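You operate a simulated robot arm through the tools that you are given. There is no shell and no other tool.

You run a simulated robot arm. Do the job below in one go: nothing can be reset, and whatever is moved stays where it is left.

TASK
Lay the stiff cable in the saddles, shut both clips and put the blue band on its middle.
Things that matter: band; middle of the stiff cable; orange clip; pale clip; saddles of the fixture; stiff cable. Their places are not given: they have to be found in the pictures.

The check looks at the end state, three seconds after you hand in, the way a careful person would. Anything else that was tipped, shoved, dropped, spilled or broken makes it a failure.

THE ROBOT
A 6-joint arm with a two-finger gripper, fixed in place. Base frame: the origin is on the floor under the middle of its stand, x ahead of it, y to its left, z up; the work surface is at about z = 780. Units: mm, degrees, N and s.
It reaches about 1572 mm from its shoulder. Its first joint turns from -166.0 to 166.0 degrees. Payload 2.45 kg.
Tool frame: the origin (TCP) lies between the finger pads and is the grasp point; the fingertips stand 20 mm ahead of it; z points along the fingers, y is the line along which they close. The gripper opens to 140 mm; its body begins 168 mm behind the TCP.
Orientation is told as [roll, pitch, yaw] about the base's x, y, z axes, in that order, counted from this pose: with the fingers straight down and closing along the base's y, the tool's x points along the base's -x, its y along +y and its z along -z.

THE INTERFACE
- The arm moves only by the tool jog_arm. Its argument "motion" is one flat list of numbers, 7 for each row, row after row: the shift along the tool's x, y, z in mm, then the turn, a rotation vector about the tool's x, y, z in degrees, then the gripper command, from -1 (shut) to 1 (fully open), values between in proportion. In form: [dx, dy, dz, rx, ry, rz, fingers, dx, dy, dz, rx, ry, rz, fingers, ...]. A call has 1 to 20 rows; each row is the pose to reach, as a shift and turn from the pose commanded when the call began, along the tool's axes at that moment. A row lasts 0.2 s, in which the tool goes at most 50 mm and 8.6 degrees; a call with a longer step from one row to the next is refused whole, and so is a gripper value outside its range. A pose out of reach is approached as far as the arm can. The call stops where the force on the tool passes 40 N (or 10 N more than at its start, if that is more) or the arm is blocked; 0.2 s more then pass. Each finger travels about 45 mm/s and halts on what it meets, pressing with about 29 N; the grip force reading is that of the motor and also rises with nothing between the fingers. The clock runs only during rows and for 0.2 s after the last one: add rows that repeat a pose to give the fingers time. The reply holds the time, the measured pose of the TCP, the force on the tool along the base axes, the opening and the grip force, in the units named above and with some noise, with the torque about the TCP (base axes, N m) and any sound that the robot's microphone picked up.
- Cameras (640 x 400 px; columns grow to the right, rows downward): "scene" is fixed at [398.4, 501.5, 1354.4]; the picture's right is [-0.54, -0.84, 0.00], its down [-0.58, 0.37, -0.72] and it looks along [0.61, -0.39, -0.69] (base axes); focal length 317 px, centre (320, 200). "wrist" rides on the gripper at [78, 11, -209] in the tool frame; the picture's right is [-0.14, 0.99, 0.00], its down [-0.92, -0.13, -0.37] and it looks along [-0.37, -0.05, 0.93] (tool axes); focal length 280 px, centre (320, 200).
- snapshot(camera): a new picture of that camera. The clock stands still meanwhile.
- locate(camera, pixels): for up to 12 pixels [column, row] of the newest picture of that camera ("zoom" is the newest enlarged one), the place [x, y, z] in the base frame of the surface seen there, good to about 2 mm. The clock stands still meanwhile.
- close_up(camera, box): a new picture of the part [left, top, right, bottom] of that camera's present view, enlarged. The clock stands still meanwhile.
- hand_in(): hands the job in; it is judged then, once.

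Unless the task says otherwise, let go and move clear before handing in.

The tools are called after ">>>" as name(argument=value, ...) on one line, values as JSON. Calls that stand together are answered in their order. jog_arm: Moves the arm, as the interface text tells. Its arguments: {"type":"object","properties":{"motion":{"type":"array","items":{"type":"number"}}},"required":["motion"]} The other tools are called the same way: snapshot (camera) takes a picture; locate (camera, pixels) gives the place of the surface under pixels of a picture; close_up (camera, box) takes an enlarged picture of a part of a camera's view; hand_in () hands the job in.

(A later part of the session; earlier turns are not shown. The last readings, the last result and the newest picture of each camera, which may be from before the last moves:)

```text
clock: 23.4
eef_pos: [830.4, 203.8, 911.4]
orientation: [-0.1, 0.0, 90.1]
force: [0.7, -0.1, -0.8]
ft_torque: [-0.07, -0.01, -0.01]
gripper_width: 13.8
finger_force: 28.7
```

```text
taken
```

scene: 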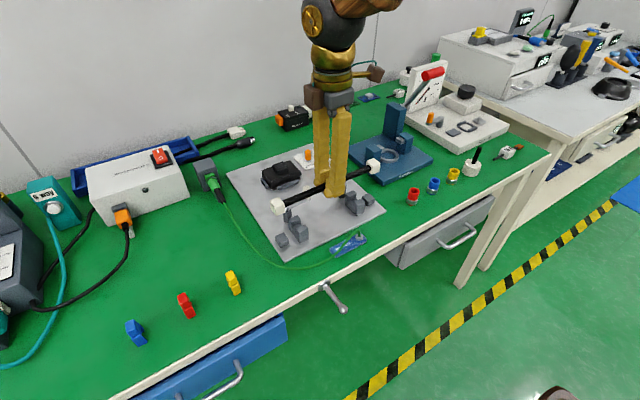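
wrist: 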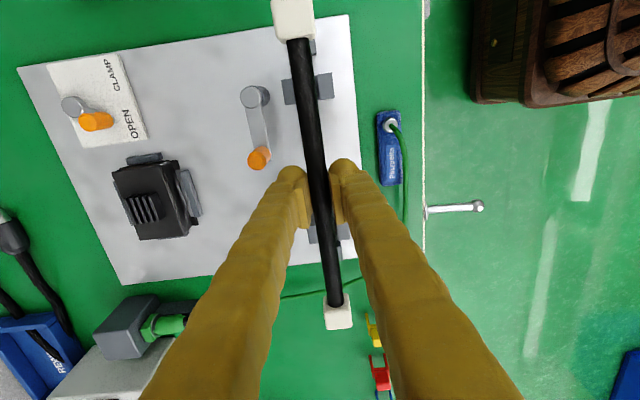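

I'm above the fixture at (830.4,203.8,911.4). I'll check the held cable's end blocks for alignment with the saddles.

>>> close_up(camera="scene", box=[250, 130, 400, 250])

>>> close_up(camera="wrist", box=[240, 0, 380, 100])

```text
3.33 times, centred on (325, 190) of scene
```

zoom: 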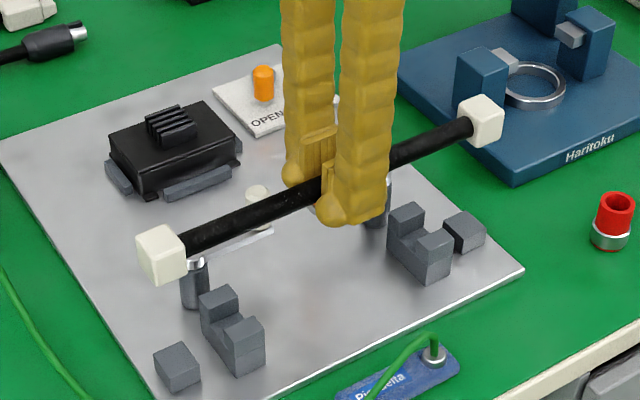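

```text
4.00 times, centred on (310, 50) of wrist
```

zoom: 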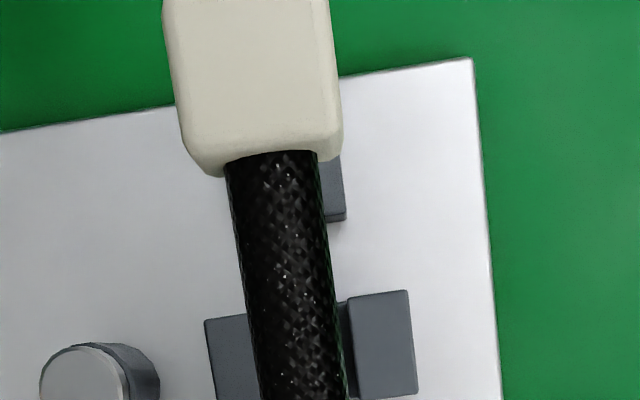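

>>> close_up(camera="scene", box=[250, 130, 400, 250])

>>> locate(camera="zoom", pixels=[[142, 238], [170, 230], [182, 250], [152, 262], [468, 106], [488, 99], [498, 113], [477, 120], [240, 220], [430, 140], [165, 275], [490, 135]])

>>> locate(camera="wrist", pixels=[[293, 18], [337, 318], [300, 60], [307, 100], [313, 140], [318, 180], [325, 230], [331, 280], [316, 85], [304, 30], [328, 250], [320, 200]])

```text
3.33 times, centred on (325, 190) of scene
```

zoom: 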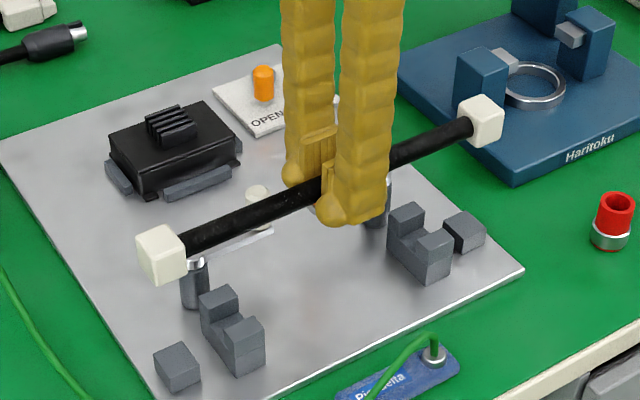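

```text
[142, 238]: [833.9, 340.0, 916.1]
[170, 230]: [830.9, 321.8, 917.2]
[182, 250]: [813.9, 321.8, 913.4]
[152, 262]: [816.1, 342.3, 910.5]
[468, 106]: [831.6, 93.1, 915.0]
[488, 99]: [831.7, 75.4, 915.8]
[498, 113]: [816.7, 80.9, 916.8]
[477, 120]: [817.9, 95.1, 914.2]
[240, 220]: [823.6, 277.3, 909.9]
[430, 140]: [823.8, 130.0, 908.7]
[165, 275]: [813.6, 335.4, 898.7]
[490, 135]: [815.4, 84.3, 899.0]
```

```text
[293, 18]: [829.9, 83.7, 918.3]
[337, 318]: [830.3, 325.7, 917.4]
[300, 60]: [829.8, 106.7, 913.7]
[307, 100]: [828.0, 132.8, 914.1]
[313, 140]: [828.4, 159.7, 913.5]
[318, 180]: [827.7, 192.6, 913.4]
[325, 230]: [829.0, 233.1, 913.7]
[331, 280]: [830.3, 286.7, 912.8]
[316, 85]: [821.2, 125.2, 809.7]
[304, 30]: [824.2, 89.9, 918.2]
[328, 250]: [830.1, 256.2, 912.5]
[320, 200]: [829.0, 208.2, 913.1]
```

The wrist view puts the cable axis at x≈829, parallel to y, while the scene view reads a few mm less. I'll descend to just above the saddles and compare them side by side.

>>> jog_arm(motion=[0, 0, 15, 0, 0, 0, -1, 0, 0, 30, 0, 0, 0, -1, 0, 0, 45, 0, 0, 0, -1, 0, 0, 56, 0, 0, 0, -1, 0, 0, 56, 0, 0, 0, -1])

>>> close_up(camera="scene", box=[265, 150, 385, 250])

>>> locate(camera="zoom", pixels=[[100, 250]])

>>> snapshot(camera="wrist")

```text
clock: 24.6
eef_pos: [829.1, 205.9, 853.3]
orientation: [0.0, 0.0, 90.0]
force: [-0.2, 0.4, -0.6]
ft_torque: [0.0, 0.0, 0.0]
gripper_width: 14.1
finger_force: 28.9
```

```text
4.00 times, centred on (325, 200) of scene
```

zoom: 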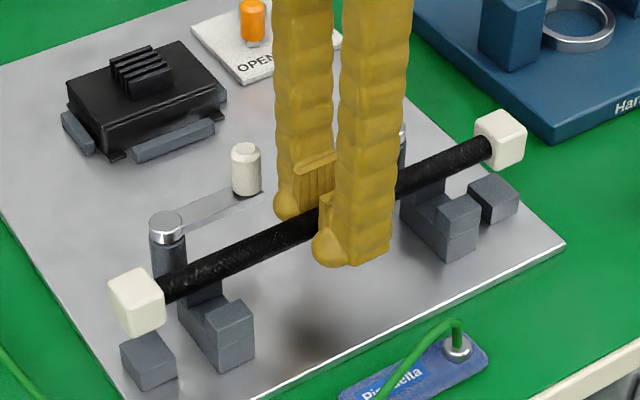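

```text
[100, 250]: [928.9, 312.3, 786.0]
```

```text
taken
```

wrist: 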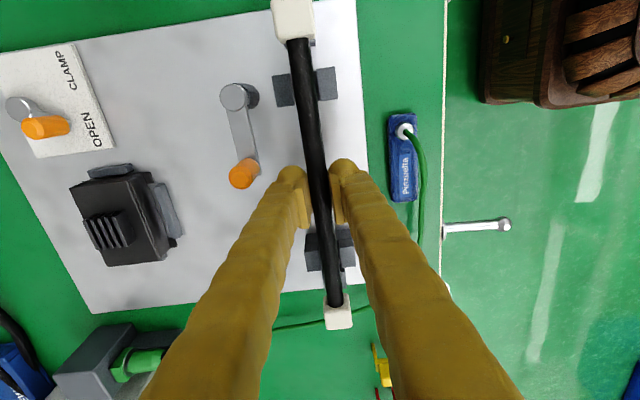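

I'm at (829.1,205.9,853.3), above the saddles. I'll locate the end blocks, saddles and stops in this single view for a relative comparison.

>>> locate(camera="zoom", pixels=[[117, 288], [143, 276], [158, 292], [132, 305], [482, 122], [506, 114], [518, 127], [495, 137], [135, 345], [165, 360], [470, 185], [510, 190]])

>>> locate(camera="zoom", pixels=[[225, 315], [210, 335], [245, 310], [455, 215], [440, 210], [470, 205], [200, 280], [250, 250], [300, 228], [420, 180], [460, 162], [192, 285]])

>>> close_up(camera="wrist", box=[260, 50, 360, 115])

>>> locate(camera="zoom", pixels=[[120, 250], [430, 220], [170, 250], [380, 220], [300, 150], [310, 250], [240, 250], [360, 220], [320, 330], [390, 260]])

>>> close_up(camera="wrist", box=[290, 215, 370, 335])

```text
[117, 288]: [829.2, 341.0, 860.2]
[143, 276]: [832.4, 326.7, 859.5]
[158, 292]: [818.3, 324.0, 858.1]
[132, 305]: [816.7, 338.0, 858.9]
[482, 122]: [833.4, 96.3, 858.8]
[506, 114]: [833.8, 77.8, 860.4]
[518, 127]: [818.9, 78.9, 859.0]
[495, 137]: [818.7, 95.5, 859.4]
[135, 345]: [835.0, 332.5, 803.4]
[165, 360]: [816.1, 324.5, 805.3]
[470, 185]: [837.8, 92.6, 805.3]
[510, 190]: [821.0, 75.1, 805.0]
```

```text
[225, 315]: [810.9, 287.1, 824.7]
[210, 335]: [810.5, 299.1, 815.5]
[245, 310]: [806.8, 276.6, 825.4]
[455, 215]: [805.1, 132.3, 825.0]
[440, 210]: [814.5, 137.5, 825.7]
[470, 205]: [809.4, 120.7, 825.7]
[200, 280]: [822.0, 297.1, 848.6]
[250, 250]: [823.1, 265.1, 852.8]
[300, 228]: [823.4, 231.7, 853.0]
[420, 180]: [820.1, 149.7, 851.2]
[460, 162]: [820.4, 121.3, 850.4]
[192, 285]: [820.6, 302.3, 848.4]
```

```text
6.15 times, centred on (310, 82) of wrist
```

zoom: 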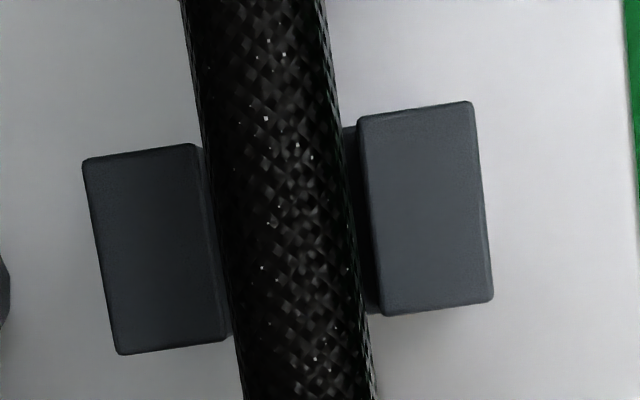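

```text
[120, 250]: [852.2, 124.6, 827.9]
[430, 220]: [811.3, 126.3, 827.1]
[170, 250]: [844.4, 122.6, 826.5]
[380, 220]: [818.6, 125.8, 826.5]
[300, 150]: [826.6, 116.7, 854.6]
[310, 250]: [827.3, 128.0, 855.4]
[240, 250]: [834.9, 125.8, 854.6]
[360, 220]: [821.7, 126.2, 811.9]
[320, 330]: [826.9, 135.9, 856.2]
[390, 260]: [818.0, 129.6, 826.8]
```

```text
3.33 times, centred on (330, 275) of wrist
```

zoom: 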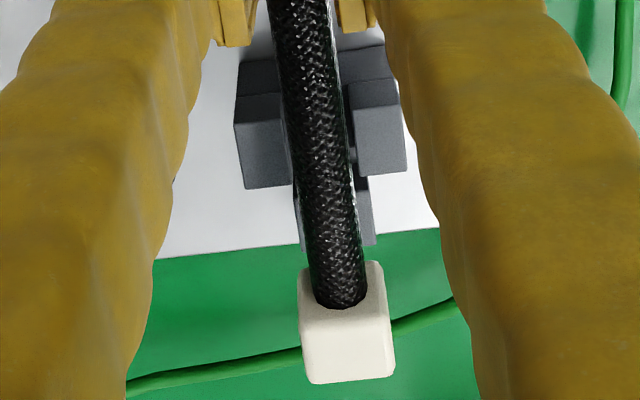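

In the wrist zoom the cable is over the orange saddle's channel (821–836, centre 828.8) with the cable axis at about 829.5. I'll check the end block's y position against the saddle from this view too.

>>> locate(camera="zoom", pixels=[[310, 335], [385, 325], [390, 368], [315, 376], [345, 352], [260, 150], [380, 150], [250, 185], [395, 165], [240, 128], [310, 180], [330, 240]])

>>> close_up(camera="wrist", box=[250, 0, 350, 60])

>>> locate(camera="zoom", pixels=[[150, 60], [250, 60], [350, 60], [200, 200], [350, 200], [280, 200], [400, 100], [280, 300], [220, 230], [390, 250], [395, 280], [300, 30]])

```text
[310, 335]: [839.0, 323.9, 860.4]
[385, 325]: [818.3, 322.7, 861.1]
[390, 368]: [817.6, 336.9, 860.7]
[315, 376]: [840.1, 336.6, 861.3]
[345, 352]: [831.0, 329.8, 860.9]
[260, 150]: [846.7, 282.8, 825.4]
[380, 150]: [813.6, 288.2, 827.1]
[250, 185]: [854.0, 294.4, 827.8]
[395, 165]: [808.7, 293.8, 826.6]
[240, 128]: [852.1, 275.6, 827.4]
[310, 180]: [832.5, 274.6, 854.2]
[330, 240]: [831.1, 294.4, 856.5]
```

```text
6.40 times, centred on (300, 30) of wrist
```

zoom: 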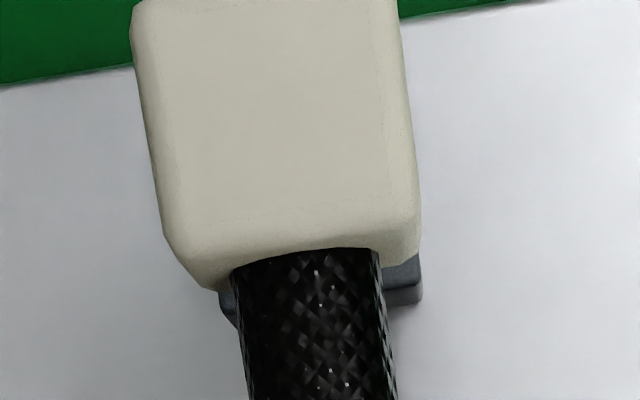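

```text
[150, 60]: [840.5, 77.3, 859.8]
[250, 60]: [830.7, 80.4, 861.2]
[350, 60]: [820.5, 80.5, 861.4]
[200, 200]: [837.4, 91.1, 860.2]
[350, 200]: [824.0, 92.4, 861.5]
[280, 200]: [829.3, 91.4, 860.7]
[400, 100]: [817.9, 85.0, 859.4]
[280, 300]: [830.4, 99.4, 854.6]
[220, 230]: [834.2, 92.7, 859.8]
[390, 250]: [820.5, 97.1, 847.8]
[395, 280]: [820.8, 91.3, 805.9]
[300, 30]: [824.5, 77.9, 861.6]
```

The cable middle is at y≈208 versus the target 205.5, so I'll shift about 2.5 mm toward −y and descend 9 mm, then re-check x before the cable enters the channels.

>>> jog_arm(motion=[2.5, 0, 3, 0, 0, 0, -1, 2.5, 0, 6, 0, 0, 0, -1, 2.5, 0, 9, 0, 0, 0, -1, 2.5, 0, 9, 0, 0, 0, -1])

>>> snapshot(camera="wrist")

>>> close_up(camera="wrist", box=[260, 50, 360, 115])

>>> close_up(camera="scene", box=[265, 150, 385, 250])

```text
clock: 25.6
eef_pos: [829.9, 203.5, 845.9]
orientation: [0.0, 0.0, 90.0]
force: [0.4, -0.1, -1.1]
ft_torque: [0.02, 0.02, 0.0]
gripper_width: 14.0
finger_force: 28.8
```

```text
taken
```

wrist: 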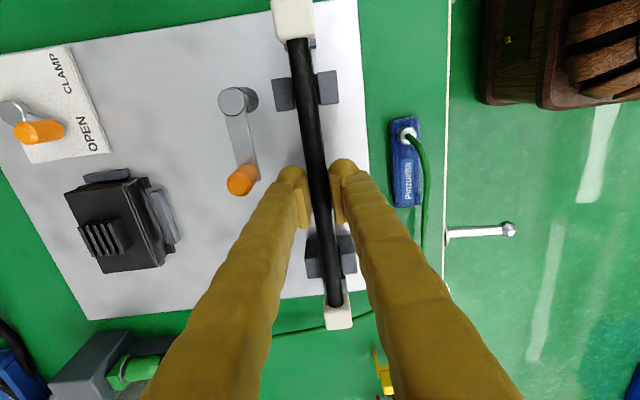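

```text
6.15 times, centred on (310, 82) of wrist
```

zoom: 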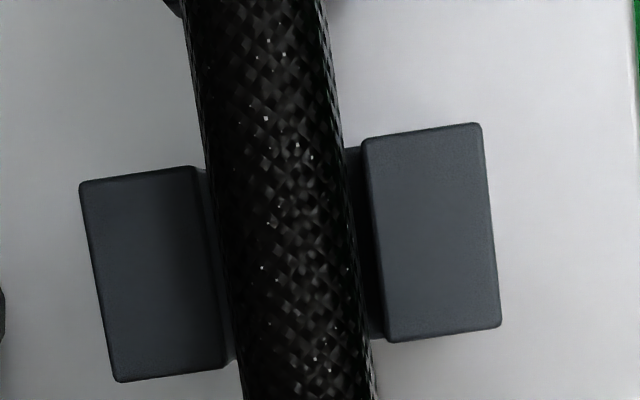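

```text
4.00 times, centred on (325, 200) of scene
```

zoom: 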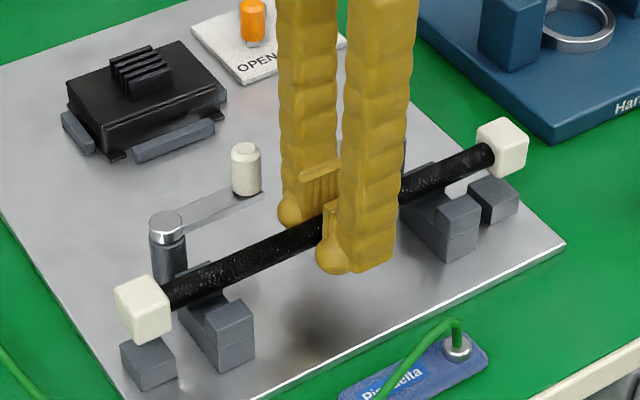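

The cable looks centred over the channel within about 0.3 mm (channel centre col ≈292, cable ≈288 in the wrist zoom). I'll check y from the scene zoom.

>>> locate(camera="zoom", pixels=[[122, 292], [148, 281], [163, 298], [137, 310], [483, 128], [508, 120], [520, 134], [497, 144], [122, 347], [148, 338], [170, 357], [147, 368]])

>>> locate(camera="wrist", pixels=[[337, 318], [328, 313], [350, 310], [351, 321], [330, 325], [293, 18], [280, 8], [310, 8], [312, 30], [284, 34]])

```text
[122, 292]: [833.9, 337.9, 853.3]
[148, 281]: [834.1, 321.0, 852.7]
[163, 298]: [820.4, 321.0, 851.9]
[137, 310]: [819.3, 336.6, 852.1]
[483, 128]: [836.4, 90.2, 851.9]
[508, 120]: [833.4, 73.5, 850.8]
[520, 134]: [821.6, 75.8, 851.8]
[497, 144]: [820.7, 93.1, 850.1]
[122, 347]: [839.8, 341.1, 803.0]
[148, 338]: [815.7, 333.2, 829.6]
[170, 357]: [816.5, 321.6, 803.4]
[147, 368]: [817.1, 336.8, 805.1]
```

```text
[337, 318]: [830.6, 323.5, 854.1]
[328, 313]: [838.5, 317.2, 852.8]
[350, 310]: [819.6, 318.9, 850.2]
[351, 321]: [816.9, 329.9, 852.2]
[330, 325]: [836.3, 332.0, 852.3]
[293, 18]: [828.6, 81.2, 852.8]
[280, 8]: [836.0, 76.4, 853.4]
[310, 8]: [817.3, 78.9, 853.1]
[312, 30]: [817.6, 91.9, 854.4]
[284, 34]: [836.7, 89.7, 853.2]
```

The cable middle is now at y≈206.1 and x is aligned. I'll lower it 12 mm into the channels and watch forces.

>>> jog_arm(motion=[0, 0, 3, 0, 0, 0, -1, 0, 0, 6, 0, 0, 0, -1, 0, 0, 9, 0, 0, 0, -1, 0, 0, 12, 0, 0, 0, -1, 0, 0, 12, 0, 0, 0, -1])

>>> close_up(camera="scene", box=[265, 150, 385, 250])

>>> close_up(camera="wrist", box=[260, 50, 360, 115])

```text
clock: 26.8
eef_pos: [830.6, 203.2, 833.5]
orientation: [0.1, 0.1, 90.0]
force: [-0.5, 0.2, -1.2]
ft_torque: [-0.06, 0.01, 0.02]
gripper_width: 13.8
finger_force: 28.9
```

```text
4.00 times, centred on (325, 200) of scene
```

zoom: 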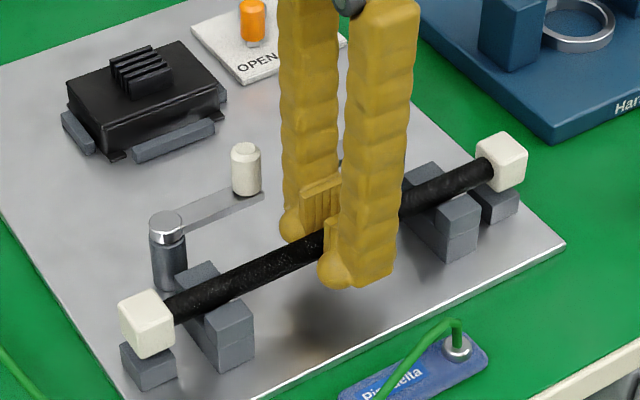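

```text
6.15 times, centred on (310, 82) of wrist
```

zoom: 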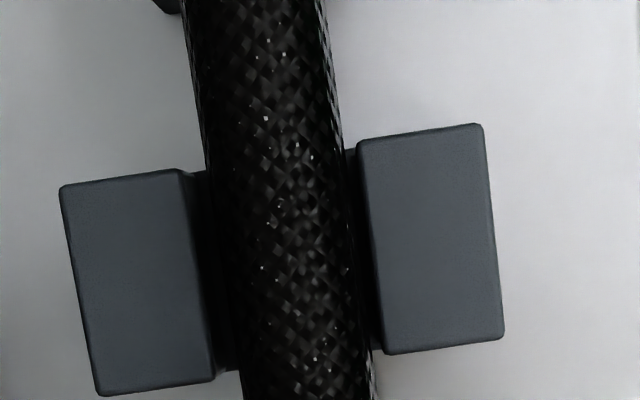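

The cable is inside the channel with clearance on both sides (channel cols 200–370, cable 218–358). I'll lower the last ~8 mm gently.

>>> jog_arm(motion=[0, 0, 2, 0, 0, 0, -1, 0, 0, 4, 0, 0, 0, -1, 0, 0, 6, 0, 0, 0, -1, 0, 0, 6, 0, 0, 0, -1])

>>> close_up(camera="scene", box=[265, 150, 385, 250])

```text
clock: 27.8
eef_pos: [830.0, 203.3, 828.3]
orientation: [0.0, 0.1, 90.1]
force: [0.0, 0.2, -1.0]
ft_torque: [0.04, 0.03, -0.02]
gripper_width: 13.8
finger_force: 29.1
```

```text
4.00 times, centred on (325, 200) of scene
```

zoom: 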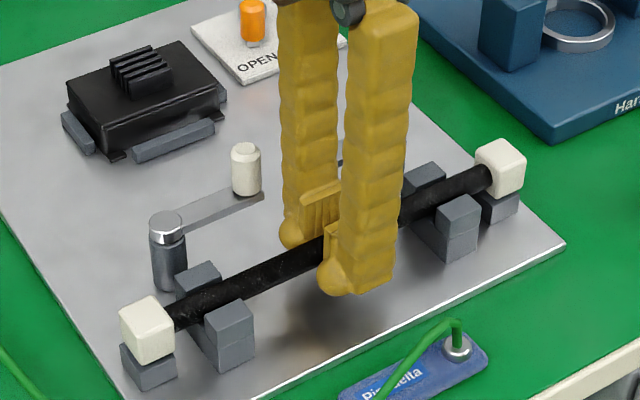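

No contact yet at z=828.3. I'll continue 4 mm in 1 mm steps.

>>> jog_arm(motion=[0, 0, 1, 0, 0, 0, -1, 0, 0, 2, 0, 0, 0, -1, 0, 0, 3, 0, 0, 0, -1, 0, 0, 4, 0, 0, 0, -1, 0, 0, 4, 0, 0, 0, -1])

>>> close_up(camera="scene", box=[265, 150, 385, 250])

>>> close_up(camera="wrist", box=[230, 0, 380, 130])

```text
clock: 29.0
eef_pos: [829.9, 202.2, 824.3]
orientation: [0.0, -0.1, 90.0]
force: [0.0, -0.2, -1.2]
ft_torque: [-0.03, -0.02, 0.01]
gripper_width: 13.8
finger_force: 29.0
```

```text
4.00 times, centred on (325, 200) of scene
```

zoom: 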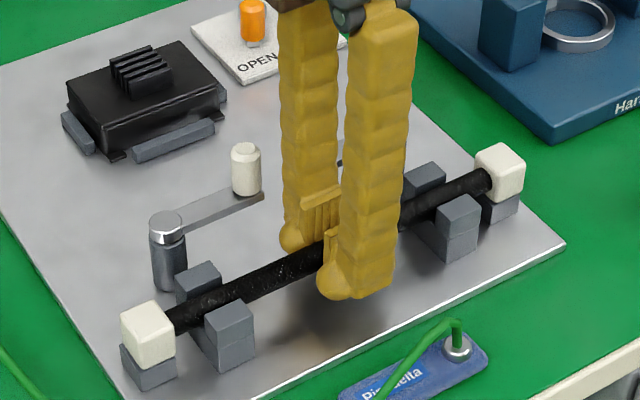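

```text
3.08 times, centred on (305, 65) of wrist
```

zoom: 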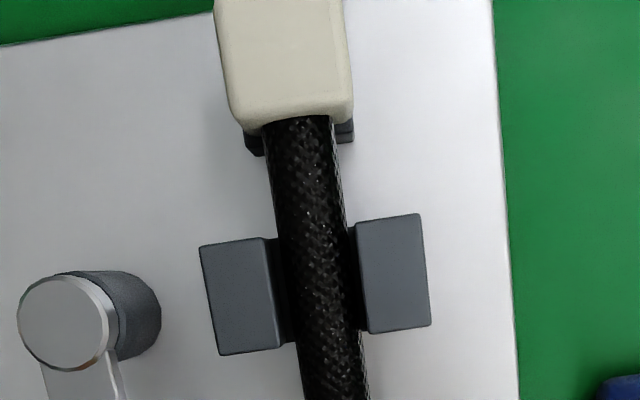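

Still no contact at z=824.3. I'll continue 3 mm in 1 mm steps.

>>> jog_arm(motion=[-1, 0, 1, 0, 0, 0, -1, -1, 0, 2, 0, 0, 0, -1, -1, 0, 3, 0, 0, 0, -1, -1, 0, 3, 0, 0, 0, -1])

>>> close_up(camera="scene", box=[265, 150, 385, 250])

>>> locate(camera="zoom", pixels=[[130, 325], [155, 315], [168, 330], [145, 342], [485, 155], [508, 146], [520, 160], [497, 168], [240, 285], [445, 195], [280, 265], [190, 312]])

```text
clock: 30.0
eef_pos: [829.7, 204.1, 822.4]
orientation: [0.0, -0.1, 90.1]
force: [6.3, 1.1, 11.9]
ft_torque: [0.09, -0.02, -0.08]
gripper_width: 12.4
finger_force: 29.4
```

```text
4.00 times, centred on (325, 200) of scene
```

zoom: 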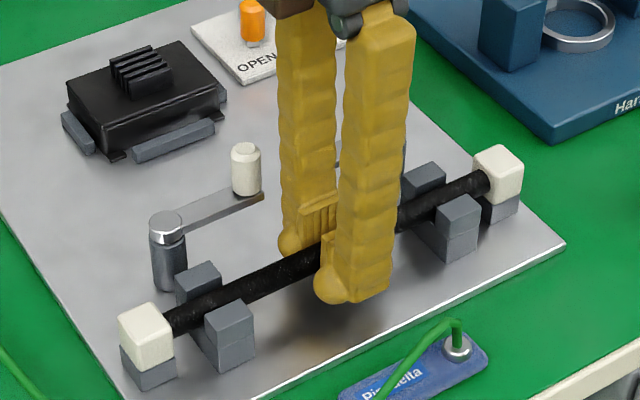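

```text
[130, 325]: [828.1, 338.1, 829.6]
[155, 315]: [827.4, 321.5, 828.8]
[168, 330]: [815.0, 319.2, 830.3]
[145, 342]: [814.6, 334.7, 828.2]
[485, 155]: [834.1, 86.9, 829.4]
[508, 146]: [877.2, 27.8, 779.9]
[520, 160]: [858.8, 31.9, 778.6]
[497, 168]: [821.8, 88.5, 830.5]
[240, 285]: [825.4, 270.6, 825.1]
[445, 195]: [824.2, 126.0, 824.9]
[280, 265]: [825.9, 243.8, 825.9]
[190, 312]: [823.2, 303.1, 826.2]
```

Contact is made (11.9 N up) and the cable rests in both saddles with the end blocks on the stops. I'll ease up 1.5 mm and open slightly to release it.

>>> jog_arm(motion=[0, 0, -1.5, 0, 0, 0, -0.9, 0, 0, -1.5, 0, 0, 0, -0.75, 0, 0, -1.5, 0, 0, 0, -0.6, 0, 0, -1.5, 0, 0, 0, -0.6, 0, 0, -1.5, 0, 0, 0, -0.6])

>>> close_up(camera="scene", box=[265, 150, 385, 250])

>>> snapshot(camera="wrist")

```text
clock: 31.2
eef_pos: [829.0, 202.5, 822.0]
orientation: [0.0, 0.1, 89.9]
force: [0.7, -0.2, 1.1]
ft_torque: [0.01, -0.01, 0.01]
gripper_width: 28.1
finger_force: 0.1
```

```text
4.00 times, centred on (325, 200) of scene
```

zoom: 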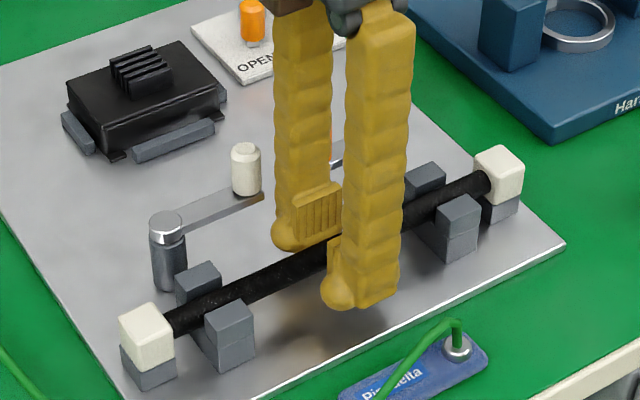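

```text
taken
```

wrist: 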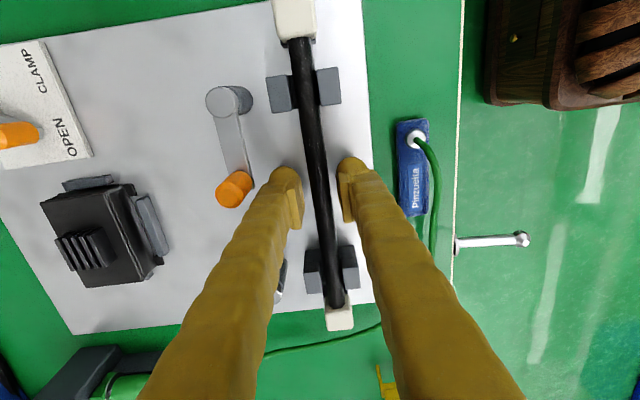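

The cable is released in the saddles. I'll raise straight up to clear it.

>>> jog_arm(motion=[0, 0, -8, 0, 0, 0, -0.6, 0, 0, -20, 0, 0, 0, -0.6, 0, 0, -40, 0, 0, 0, -0.6, 0, 0, -65, 0, 0, 0, -0.6, 0, 0, -90, 0, 0, 0, -0.6, 0, 0, -115, 0, 0, 0, -0.6, 0, 0, -115, 0, 0, 0, -0.6])

>>> snapshot(camera="wrist")

>>> close_up(camera="scene", box=[265, 160, 385, 250])

>>> locate(camera="zoom", pixels=[[280, 245]])

```text
clock: 32.8
eef_pos: [828.2, 203.5, 940.5]
orientation: [-0.1, 0.0, 89.9]
force: [0.6, -0.2, -0.1]
ft_torque: [-0.02, -0.02, 0.0]
gripper_width: 27.8
finger_force: 0.0
```

```text
taken
```

wrist: 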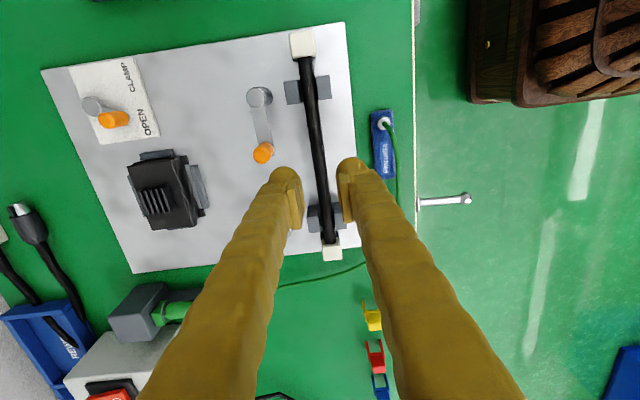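

```text
4.44 times, centred on (325, 205) of scene
```

zoom: 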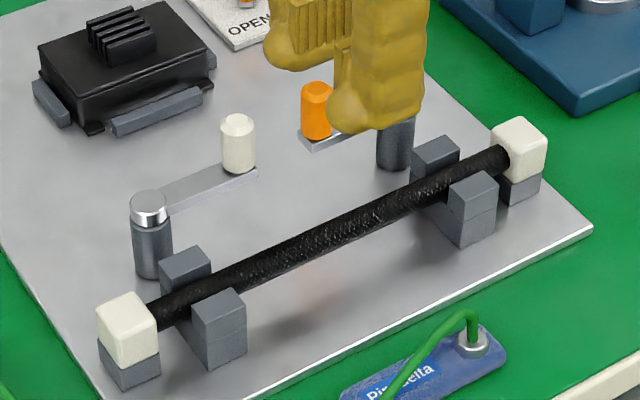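

```text
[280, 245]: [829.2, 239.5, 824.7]
```

The cable lies in both saddles with its end blocks on the stops. Next is the pale clip; I'll re-measure its knob and pivot, and check the height of the black device nearby.

>>> close_up(camera="scene", box=[250, 150, 370, 230])

>>> locate(camera="zoom", pixels=[[313, 162], [313, 200], [330, 222], [210, 252], [200, 130], [130, 140], [195, 75], [190, 60], [270, 130], [240, 100], [260, 240], [140, 60]])

```text
5.00 times, centred on (310, 190) of scene
```

zoom: 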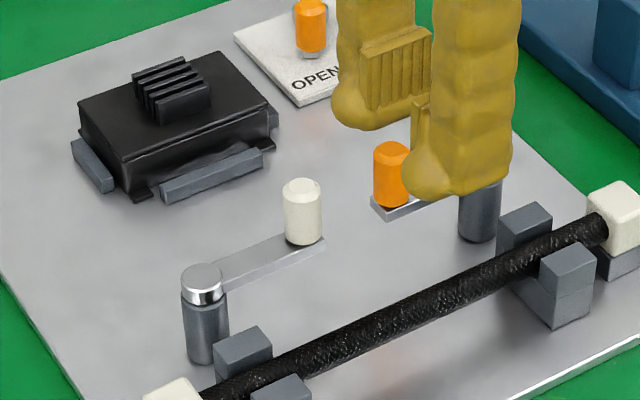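

```text
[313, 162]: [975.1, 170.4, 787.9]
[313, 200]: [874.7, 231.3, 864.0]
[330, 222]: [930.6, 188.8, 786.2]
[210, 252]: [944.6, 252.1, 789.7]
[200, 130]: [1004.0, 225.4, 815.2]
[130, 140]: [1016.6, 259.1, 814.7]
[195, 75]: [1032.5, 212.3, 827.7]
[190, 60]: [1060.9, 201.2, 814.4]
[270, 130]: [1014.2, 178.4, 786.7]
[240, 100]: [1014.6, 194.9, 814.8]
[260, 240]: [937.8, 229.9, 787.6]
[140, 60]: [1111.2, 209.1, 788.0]
```

>>> locate(camera="zoom", pixels=[[302, 185], [303, 192], [295, 235], [311, 205], [205, 268], [192, 275], [265, 262], [391, 150], [386, 205], [318, 242], [285, 205], [300, 240]])

```text
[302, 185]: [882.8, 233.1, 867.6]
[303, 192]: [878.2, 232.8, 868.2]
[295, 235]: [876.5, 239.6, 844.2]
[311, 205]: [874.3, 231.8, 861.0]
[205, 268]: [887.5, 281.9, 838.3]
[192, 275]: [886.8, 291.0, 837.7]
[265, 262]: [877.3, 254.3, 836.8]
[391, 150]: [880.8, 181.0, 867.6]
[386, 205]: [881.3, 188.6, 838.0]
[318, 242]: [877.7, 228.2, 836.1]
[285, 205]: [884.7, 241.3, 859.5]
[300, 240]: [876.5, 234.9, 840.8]
```

The pale knob is at about (883,231), top z≈868, and its pivot is at (884,286). I'll move above it with the fingers open about 44 mm, then check.

>>> jog_arm(motion=[-14, -27, 0, 0, 0, 0, -0.37, -27.5, -54.8, 0, 0, 0, 0, -0.37, -27.5, -54.8, 20, 0, 0, 0, -0.37, -27.5, -54.8, 40, 0, 0, 0, -0.37, -27.5, -54.8, 40, 0, 0, 0, -0.37])

>>> snapshot(camera="wrist")

>>> close_up(camera="scene", box=[250, 130, 370, 230])

```text
clock: 34.0
eef_pos: [885.3, 231.2, 897.5]
orientation: [0.0, 0.0, 90.0]
force: [-0.2, 0.7, 0.1]
ft_torque: [0.02, -0.01, 0.02]
gripper_width: 44.0
finger_force: 0.1
```

```text
taken
```

wrist: 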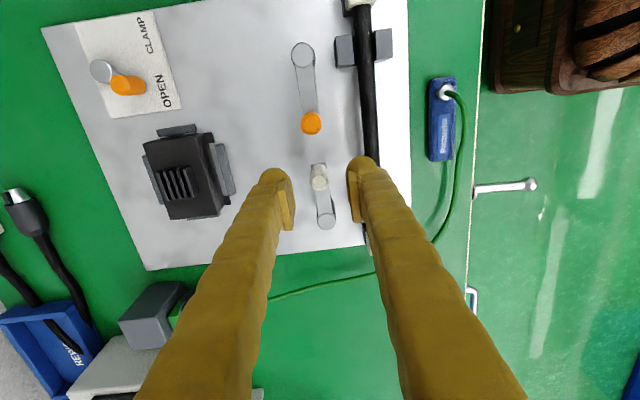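

```text
4.00 times, centred on (310, 180) of scene
```

zoom: 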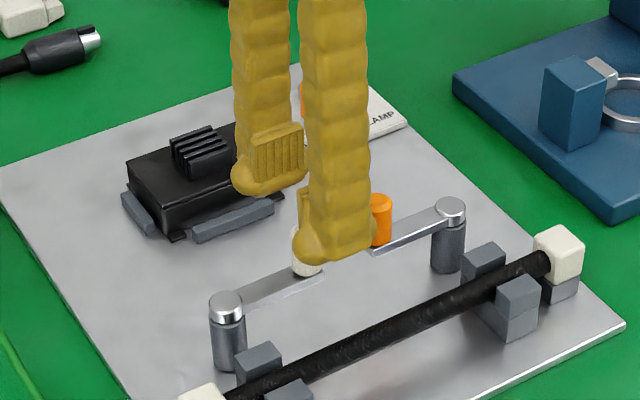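

The pale knob sits between the fingers at wrist pixel (319,178). I'll confirm its position and descend to z≈862.

>>> locate(camera="wrist", pixels=[[319, 170], [319, 178], [325, 222], [311, 124], [303, 55]])

>>> jog_arm(motion=[0, 1, 10, 0, 0, 0, -0.37, 0, 1, 20, 0, 0, 0, -0.37, 0, 1, 28, 0, 0, 0, -0.37, 0, 1, 35, 0, 0, 0, -0.37, 0, 1, 35, 0, 0, 0, -0.37])

>>> close_up(camera="wrist", box=[230, 100, 410, 260])

>>> close_up(camera="scene", box=[250, 130, 370, 230])

```text
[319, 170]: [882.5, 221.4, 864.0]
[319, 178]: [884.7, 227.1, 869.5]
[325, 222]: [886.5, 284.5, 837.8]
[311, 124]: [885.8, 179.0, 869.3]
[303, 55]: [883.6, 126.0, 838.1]
```

```text
clock: 35.2
eef_pos: [883.8, 230.3, 863.2]
orientation: [0.0, -0.1, 89.9]
force: [-0.7, 0.9, -0.5]
ft_torque: [-0.02, 0.01, -0.01]
gripper_width: 44.2
finger_force: 0.1
```

```text
2.50 times, centred on (320, 180) of wrist
```

zoom: 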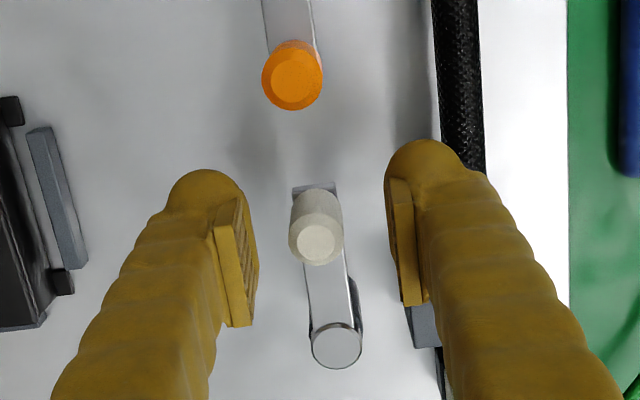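

```text
4.00 times, centred on (310, 180) of scene
```

zoom: 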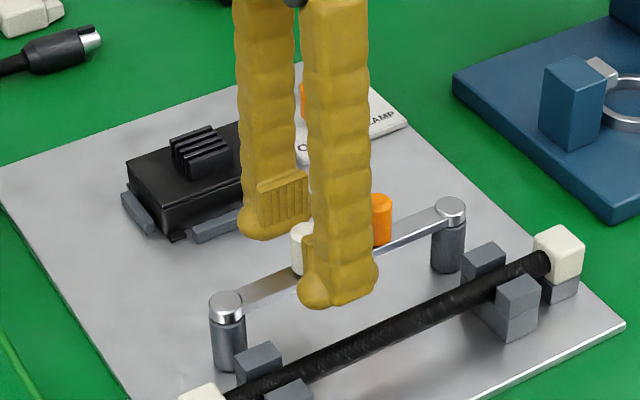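

The knob is centred between the pads. I'll cage it loosely (about 21 mm opening) and start the swing about the pivot with the gripper turning along with it, 30° first.

>>> jog_arm(motion=[0, 0, 0, 0, 0, 0, -0.55, 0, 0, 0, 0, 0, 0, -0.7, 0, 0, 0, 0, 0, 0, -0.7, -0.48, 7.24, 0, 0, 0, 7.5, -0.7, -1.9, 14.4, 0, 0, 0, 15, -0.7, -4.2, 21.2, 0, 0, 0, 22.5, -0.7, -7.4, 27.75, 0, 0, 0, 30, -0.7, -7.4, 27.75, 0, 0, 0, 30, -0.7])

>>> close_up(camera="wrist", box=[230, 100, 410, 260])

>>> close_up(camera="scene", box=[250, 130, 370, 230])

```text
clock: 37.0
eef_pos: [856.6, 237.8, 862.3]
orientation: [0.0, 0.0, 59.9]
force: [0.3, -0.2, 0.0]
ft_torque: [0.02, -0.02, -0.03]
gripper_width: 21.3
finger_force: 0.1
```

```text
2.50 times, centred on (320, 180) of wrist
```

zoom: 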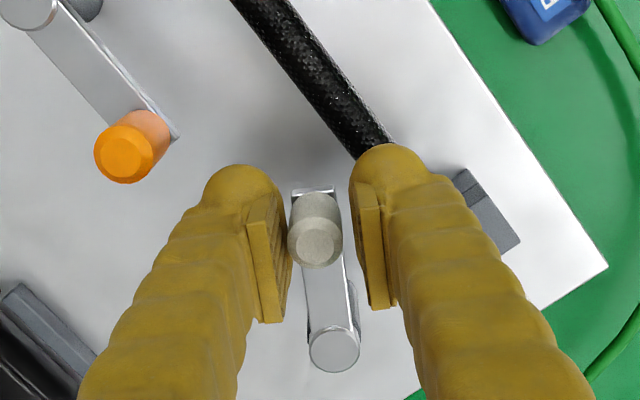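

```text
4.00 times, centred on (310, 180) of scene
```

zoom: 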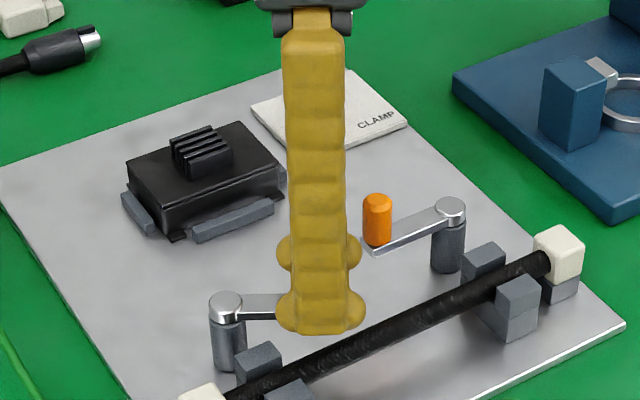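

The clip swings freely (no force) with the knob caged. I'll continue the arc the remaining 60° plus a little.

>>> jog_arm(motion=[-0.5, 7.2, 0, 0, 0, 7.5, -0.7, -1.9, 14.4, 0, 0, 0, 15, -0.7, -4.2, 21.2, 0, 0, 0, 22.5, -0.7, -7.4, 27.75, 0, 0, 0, 30, -0.7, -11.5, 33.8, 0, 0, 0, 37.5, -0.7, -16.3, 39.2, 0, 0, 0, 45, -0.7, -21.7, 44, 0, 0, 0, 52.5, -0.7, -27.75, 48.1, 0, 0, 0, 60, -0.7, -27.75, 48.1, 0, 0, 0, 60, -0.7])

>>> close_up(camera="wrist", box=[230, 100, 410, 260])

>>> close_up(camera="scene", box=[250, 150, 370, 250])

```text
clock: 39.0
eef_pos: [828.6, 287.7, 862.4]
orientation: [0.0, 0.0, 0.0]
force: [0.2, -1.6, -0.5]
ft_torque: [0.0, 0.01, -0.01]
gripper_width: 22.7
finger_force: 1.2
```

```text
2.50 times, centred on (320, 180) of wrist
```

zoom: 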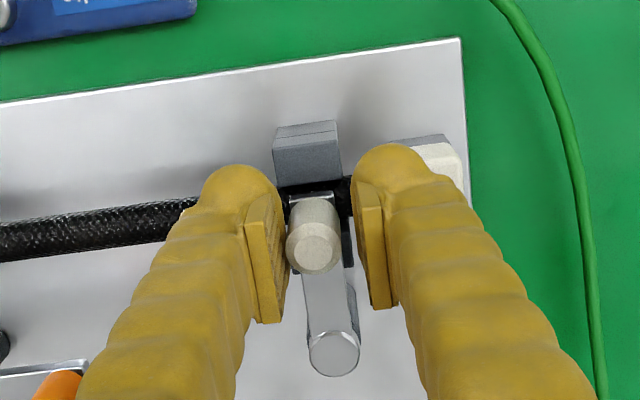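

```text
4.00 times, centred on (310, 200) of scene
```

zoom: 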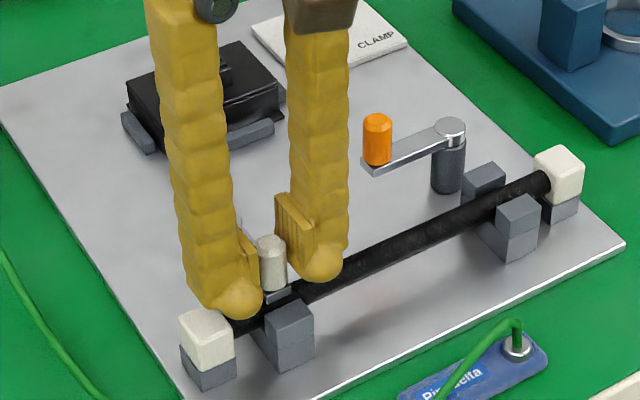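

The knob is now over the saddle and there is a slight contact force (−1.6 N in y). I'll push 3 mm further to see whether it is at its stop.

>>> jog_arm(motion=[0, 1, 0, 0, 0, 0, -0.7, 0, 2, 0, 0, 0, 0, -0.7, 0, 3, 0, 0, 0, 0, -0.7, 0, 3, 0, 0, 0, 0, -0.7])

>>> close_up(camera="wrist", box=[230, 100, 410, 260])

>>> locate(camera="zoom", pixels=[[314, 252], [333, 355], [320, 300]])

```text
clock: 40.0
eef_pos: [827.7, 288.9, 860.3]
orientation: [0.0, 0.0, 0.0]
force: [-1.5, -7.4, 2.5]
ft_torque: [-0.09, 0.01, 0.0]
gripper_width: 25.9
finger_force: 3.5
```

```text
2.50 times, centred on (320, 180) of wrist
```

zoom: 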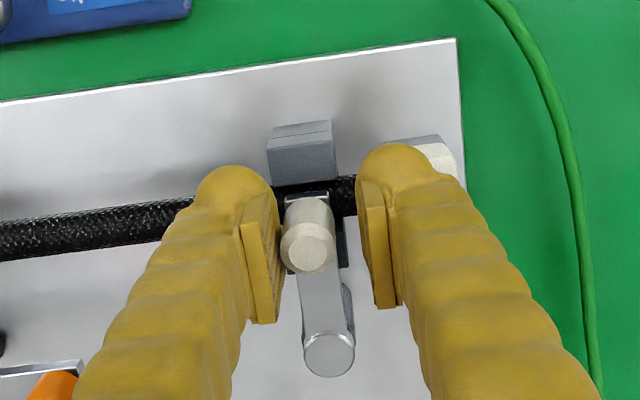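

```text
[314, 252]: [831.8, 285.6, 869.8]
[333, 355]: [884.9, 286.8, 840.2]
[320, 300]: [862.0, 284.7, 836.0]
```

The knob is against its stop (−7.4 N) and lies directly over the saddle at (831.8,285.6), so the pale clip is shut. I'll back off, open and rise.

>>> jog_arm(motion=[0, -3, 0, 0, 0, 0, -0.6, 0, -3, 0, 0, 0, 0, -0.4, 0, -3, 0, 0, 0, 0, -0.37, 0, -3, -15, 0, 0, 0, -0.37, 0, -3, -35, 0, 0, 0, -0.37, 0, -3, -55, 0, 0, 0, -0.37, 0, -3, -70, 0, 0, 0, -0.37, 0, -3, -70, 0, 0, 0, -0.37])

>>> close_up(camera="scene", box=[260, 160, 380, 250])

>>> locate(camera="zoom", pixels=[[300, 200]])

>>> snapshot(camera="wrist")

```text
clock: 41.8
eef_pos: [829.6, 285.1, 931.9]
orientation: [0.1, 0.0, 0.0]
force: [0.5, -0.3, -1.1]
ft_torque: [0.0, 0.0, -0.03]
gripper_width: 43.9
finger_force: 0.2
```

```text
4.44 times, centred on (320, 205) of scene
```

zoom: 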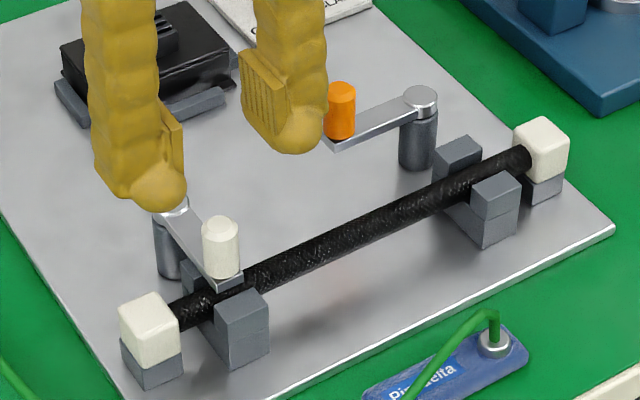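

```text
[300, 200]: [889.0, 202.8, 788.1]
```

```text
taken
```

wrist: 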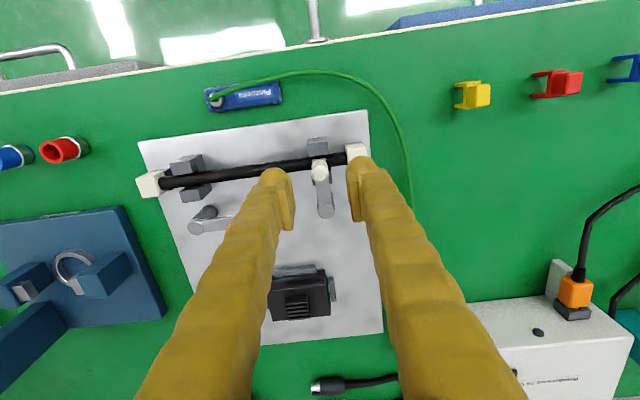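

The pale clip's arm is over its saddle at zoom (220,270). Next is the orange clip: I'll move above its knob (883,181), turning to yaw −90°.

>>> jog_arm(motion=[-4.9, -9.5, 0, 0, 0, 8.2, -0.37, -9.8, -18.9, 0, 0, 0, 16.4, -0.37, -14.7, -28.4, 0, 0, 0, 24.6, -0.37, -19.6, -37.9, 0, 0, 0, 32.8, -0.37, -24.5, -47.3, 0, 0, 0, 41, -0.37, -29.4, -56.8, 0, 0, 0, 49.2, -0.37, -34.3, -66.2, 0, 0, 0, 57.4, -0.37, -39.2, -75.7, 0, 0, 0, 65.6, -0.37, -44.1, -85.2, 0, 0, 0, 73.8, -0.37, -49, -94.6, 0, 0, 0, 82, -0.37, -53.9, -104.1, 0, 0, 0, 90, -0.37, -53.9, -104.1, 20, 0, 0, 90, -0.37, -53.9, -104.1, 30, 0, 0, 90, -0.37, -53.9, -104.1, 30, 0, 0, 90, -0.37])

>>> snapshot(camera="wrist")

>>> close_up(camera="scene", box=[260, 130, 400, 240])

```text
clock: 44.8
eef_pos: [881.4, 181.6, 901.1]
orientation: [0.0, 0.0, -90.0]
force: [-0.3, -0.9, 0.4]
ft_torque: [0.01, 0.01, -0.08]
gripper_width: 44.1
finger_force: 0.0
```

```text
taken
```

wrist: 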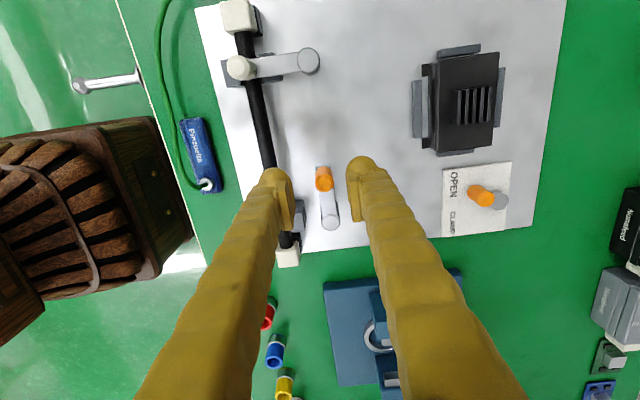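

```text
3.64 times, centred on (330, 185) of scene
```

zoom: 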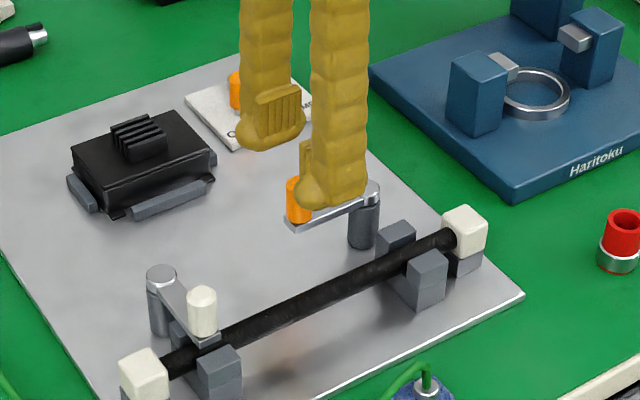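

The orange knob is at wrist (323,180) between the fingers. I'll verify its position and descend.

>>> locate(camera="wrist", pixels=[[323, 184], [324, 175], [331, 223], [240, 68], [309, 62], [255, 65]])

>>> jog_arm(motion=[0, 1.5, 10, 0, 0, 0, -0.37, 0, 1.5, 20, 0, 0, 0, -0.37, 0, 1.5, 30, 0, 0, 0, -0.37, 0, 1.5, 38, 0, 0, 0, -0.37, 0, 1.5, 38, 0, 0, 0, -0.37])

>>> close_up(camera="wrist", box=[230, 100, 410, 260])

```text
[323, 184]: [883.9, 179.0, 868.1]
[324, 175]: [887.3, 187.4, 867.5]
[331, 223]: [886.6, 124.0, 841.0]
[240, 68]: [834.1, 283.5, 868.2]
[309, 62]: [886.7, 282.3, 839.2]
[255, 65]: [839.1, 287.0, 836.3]
```

```text
clock: 46.0
eef_pos: [882.7, 182.0, 864.2]
orientation: [-0.1, 0.0, -90.0]
force: [-0.6, 0.3, 0.1]
ft_torque: [-0.01, -0.03, -0.02]
gripper_width: 44.0
finger_force: 0.2
```

```text
2.50 times, centred on (320, 180) of wrist
```

zoom: 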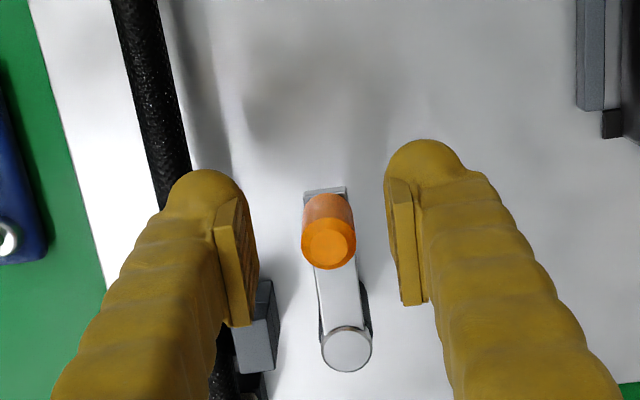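

The knob is between the pads (zoom (328,242)). I'll cage it and swing the orange clip 90° about its pivot at (884,126).

>>> jog_arm(motion=[0, 1, 0, 0, 0, 0, -0.55, 0, 1, 0, 0, 0, 0, -0.7, 0, 1, 0, 0, 0, 0, -0.7, -0.5, -6.2, 0, 0, 0, -7.5, -0.7, -1.9, -13.4, 0, 0, 0, -15, -0.7, -4.2, -20.2, 0, 0, 0, -22.5, -0.7, -7.4, -26.75, 0, 0, 0, -30, -0.7, -11.5, -32.8, 0, 0, 0, -37.5, -0.7, -16.3, -38.2, 0, 0, 0, -45, -0.7, -21.7, -43, 0, 0, 0, -52.5, -0.7, -27.75, -47.1, 0, 0, 0, -60, -0.7, -34.3, -50.3, 0, 0, 0, -67.5, -0.7, -41.1, -52.6, 0, 0, 0, -75, -0.7, -48.3, -54, 0, 0, 0, -82.5, -0.7, -55.5, -54.5, 0, 0, 0, -90, -0.7, -55.5, -54.5, 0, 0, 0, -90, -0.7])

>>> close_up(camera="wrist", box=[230, 100, 410, 260])

>>> close_up(camera="scene", box=[260, 130, 400, 240])

```text
clock: 49.4
eef_pos: [829.2, 127.7, 864.3]
orientation: [0.0, -0.1, 0.1]
force: [0.3, -0.7, -0.4]
ft_torque: [0.0, -0.03, -0.01]
gripper_width: 21.2
finger_force: 0.0
```

```text
2.50 times, centred on (320, 180) of wrist
```

zoom: 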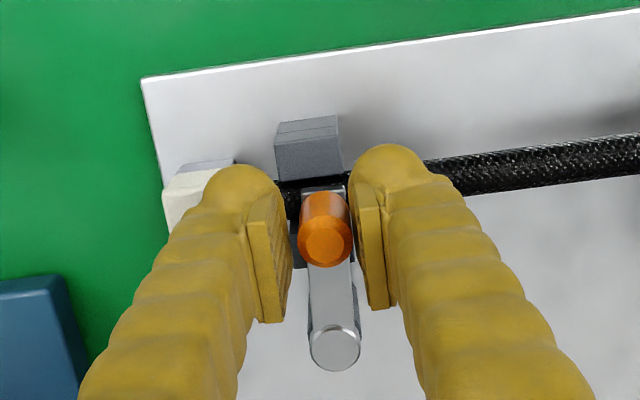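

```text
3.64 times, centred on (330, 185) of scene
```

zoom: 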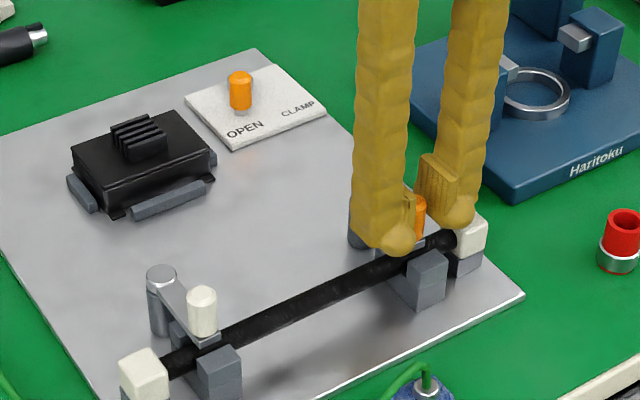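

The orange knob is over its saddle. I'll push about 4 mm further in −y to seat it at its stop.

>>> jog_arm(motion=[0, -1, 0, 0, 0, 0, -0.7, 0, -2, 0, 0, 0, 0, -0.7, 0, -3, 0, 0, 0, 0, -0.7, 0, -4, 0, 0, 0, 0, -0.7, 0, -4, 0, 0, 0, 0, -0.7])

>>> close_up(camera="wrist", box=[230, 100, 410, 260])

>>> locate(camera="zoom", pixels=[[326, 250], [336, 350], [330, 300]])

```text
clock: 50.6
eef_pos: [830.3, 122.5, 864.5]
orientation: [0.0, 0.0, 0.0]
force: [-0.6, 2.5, -0.9]
ft_torque: [0.05, 0.02, 0.01]
gripper_width: 22.1
finger_force: 0.7
```

```text
2.50 times, centred on (320, 180) of wrist
```

zoom: 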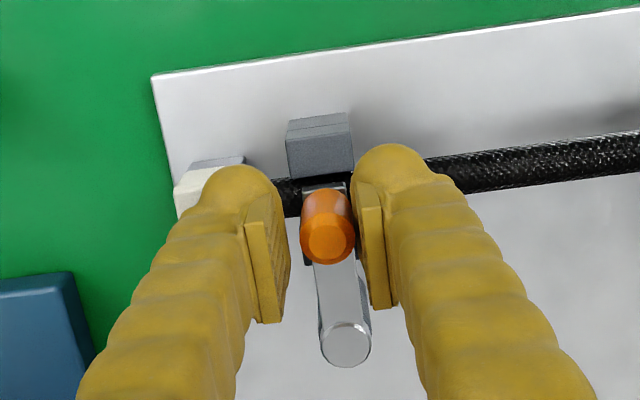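

```text
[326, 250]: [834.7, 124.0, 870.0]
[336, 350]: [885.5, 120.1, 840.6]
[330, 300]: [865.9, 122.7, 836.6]
```

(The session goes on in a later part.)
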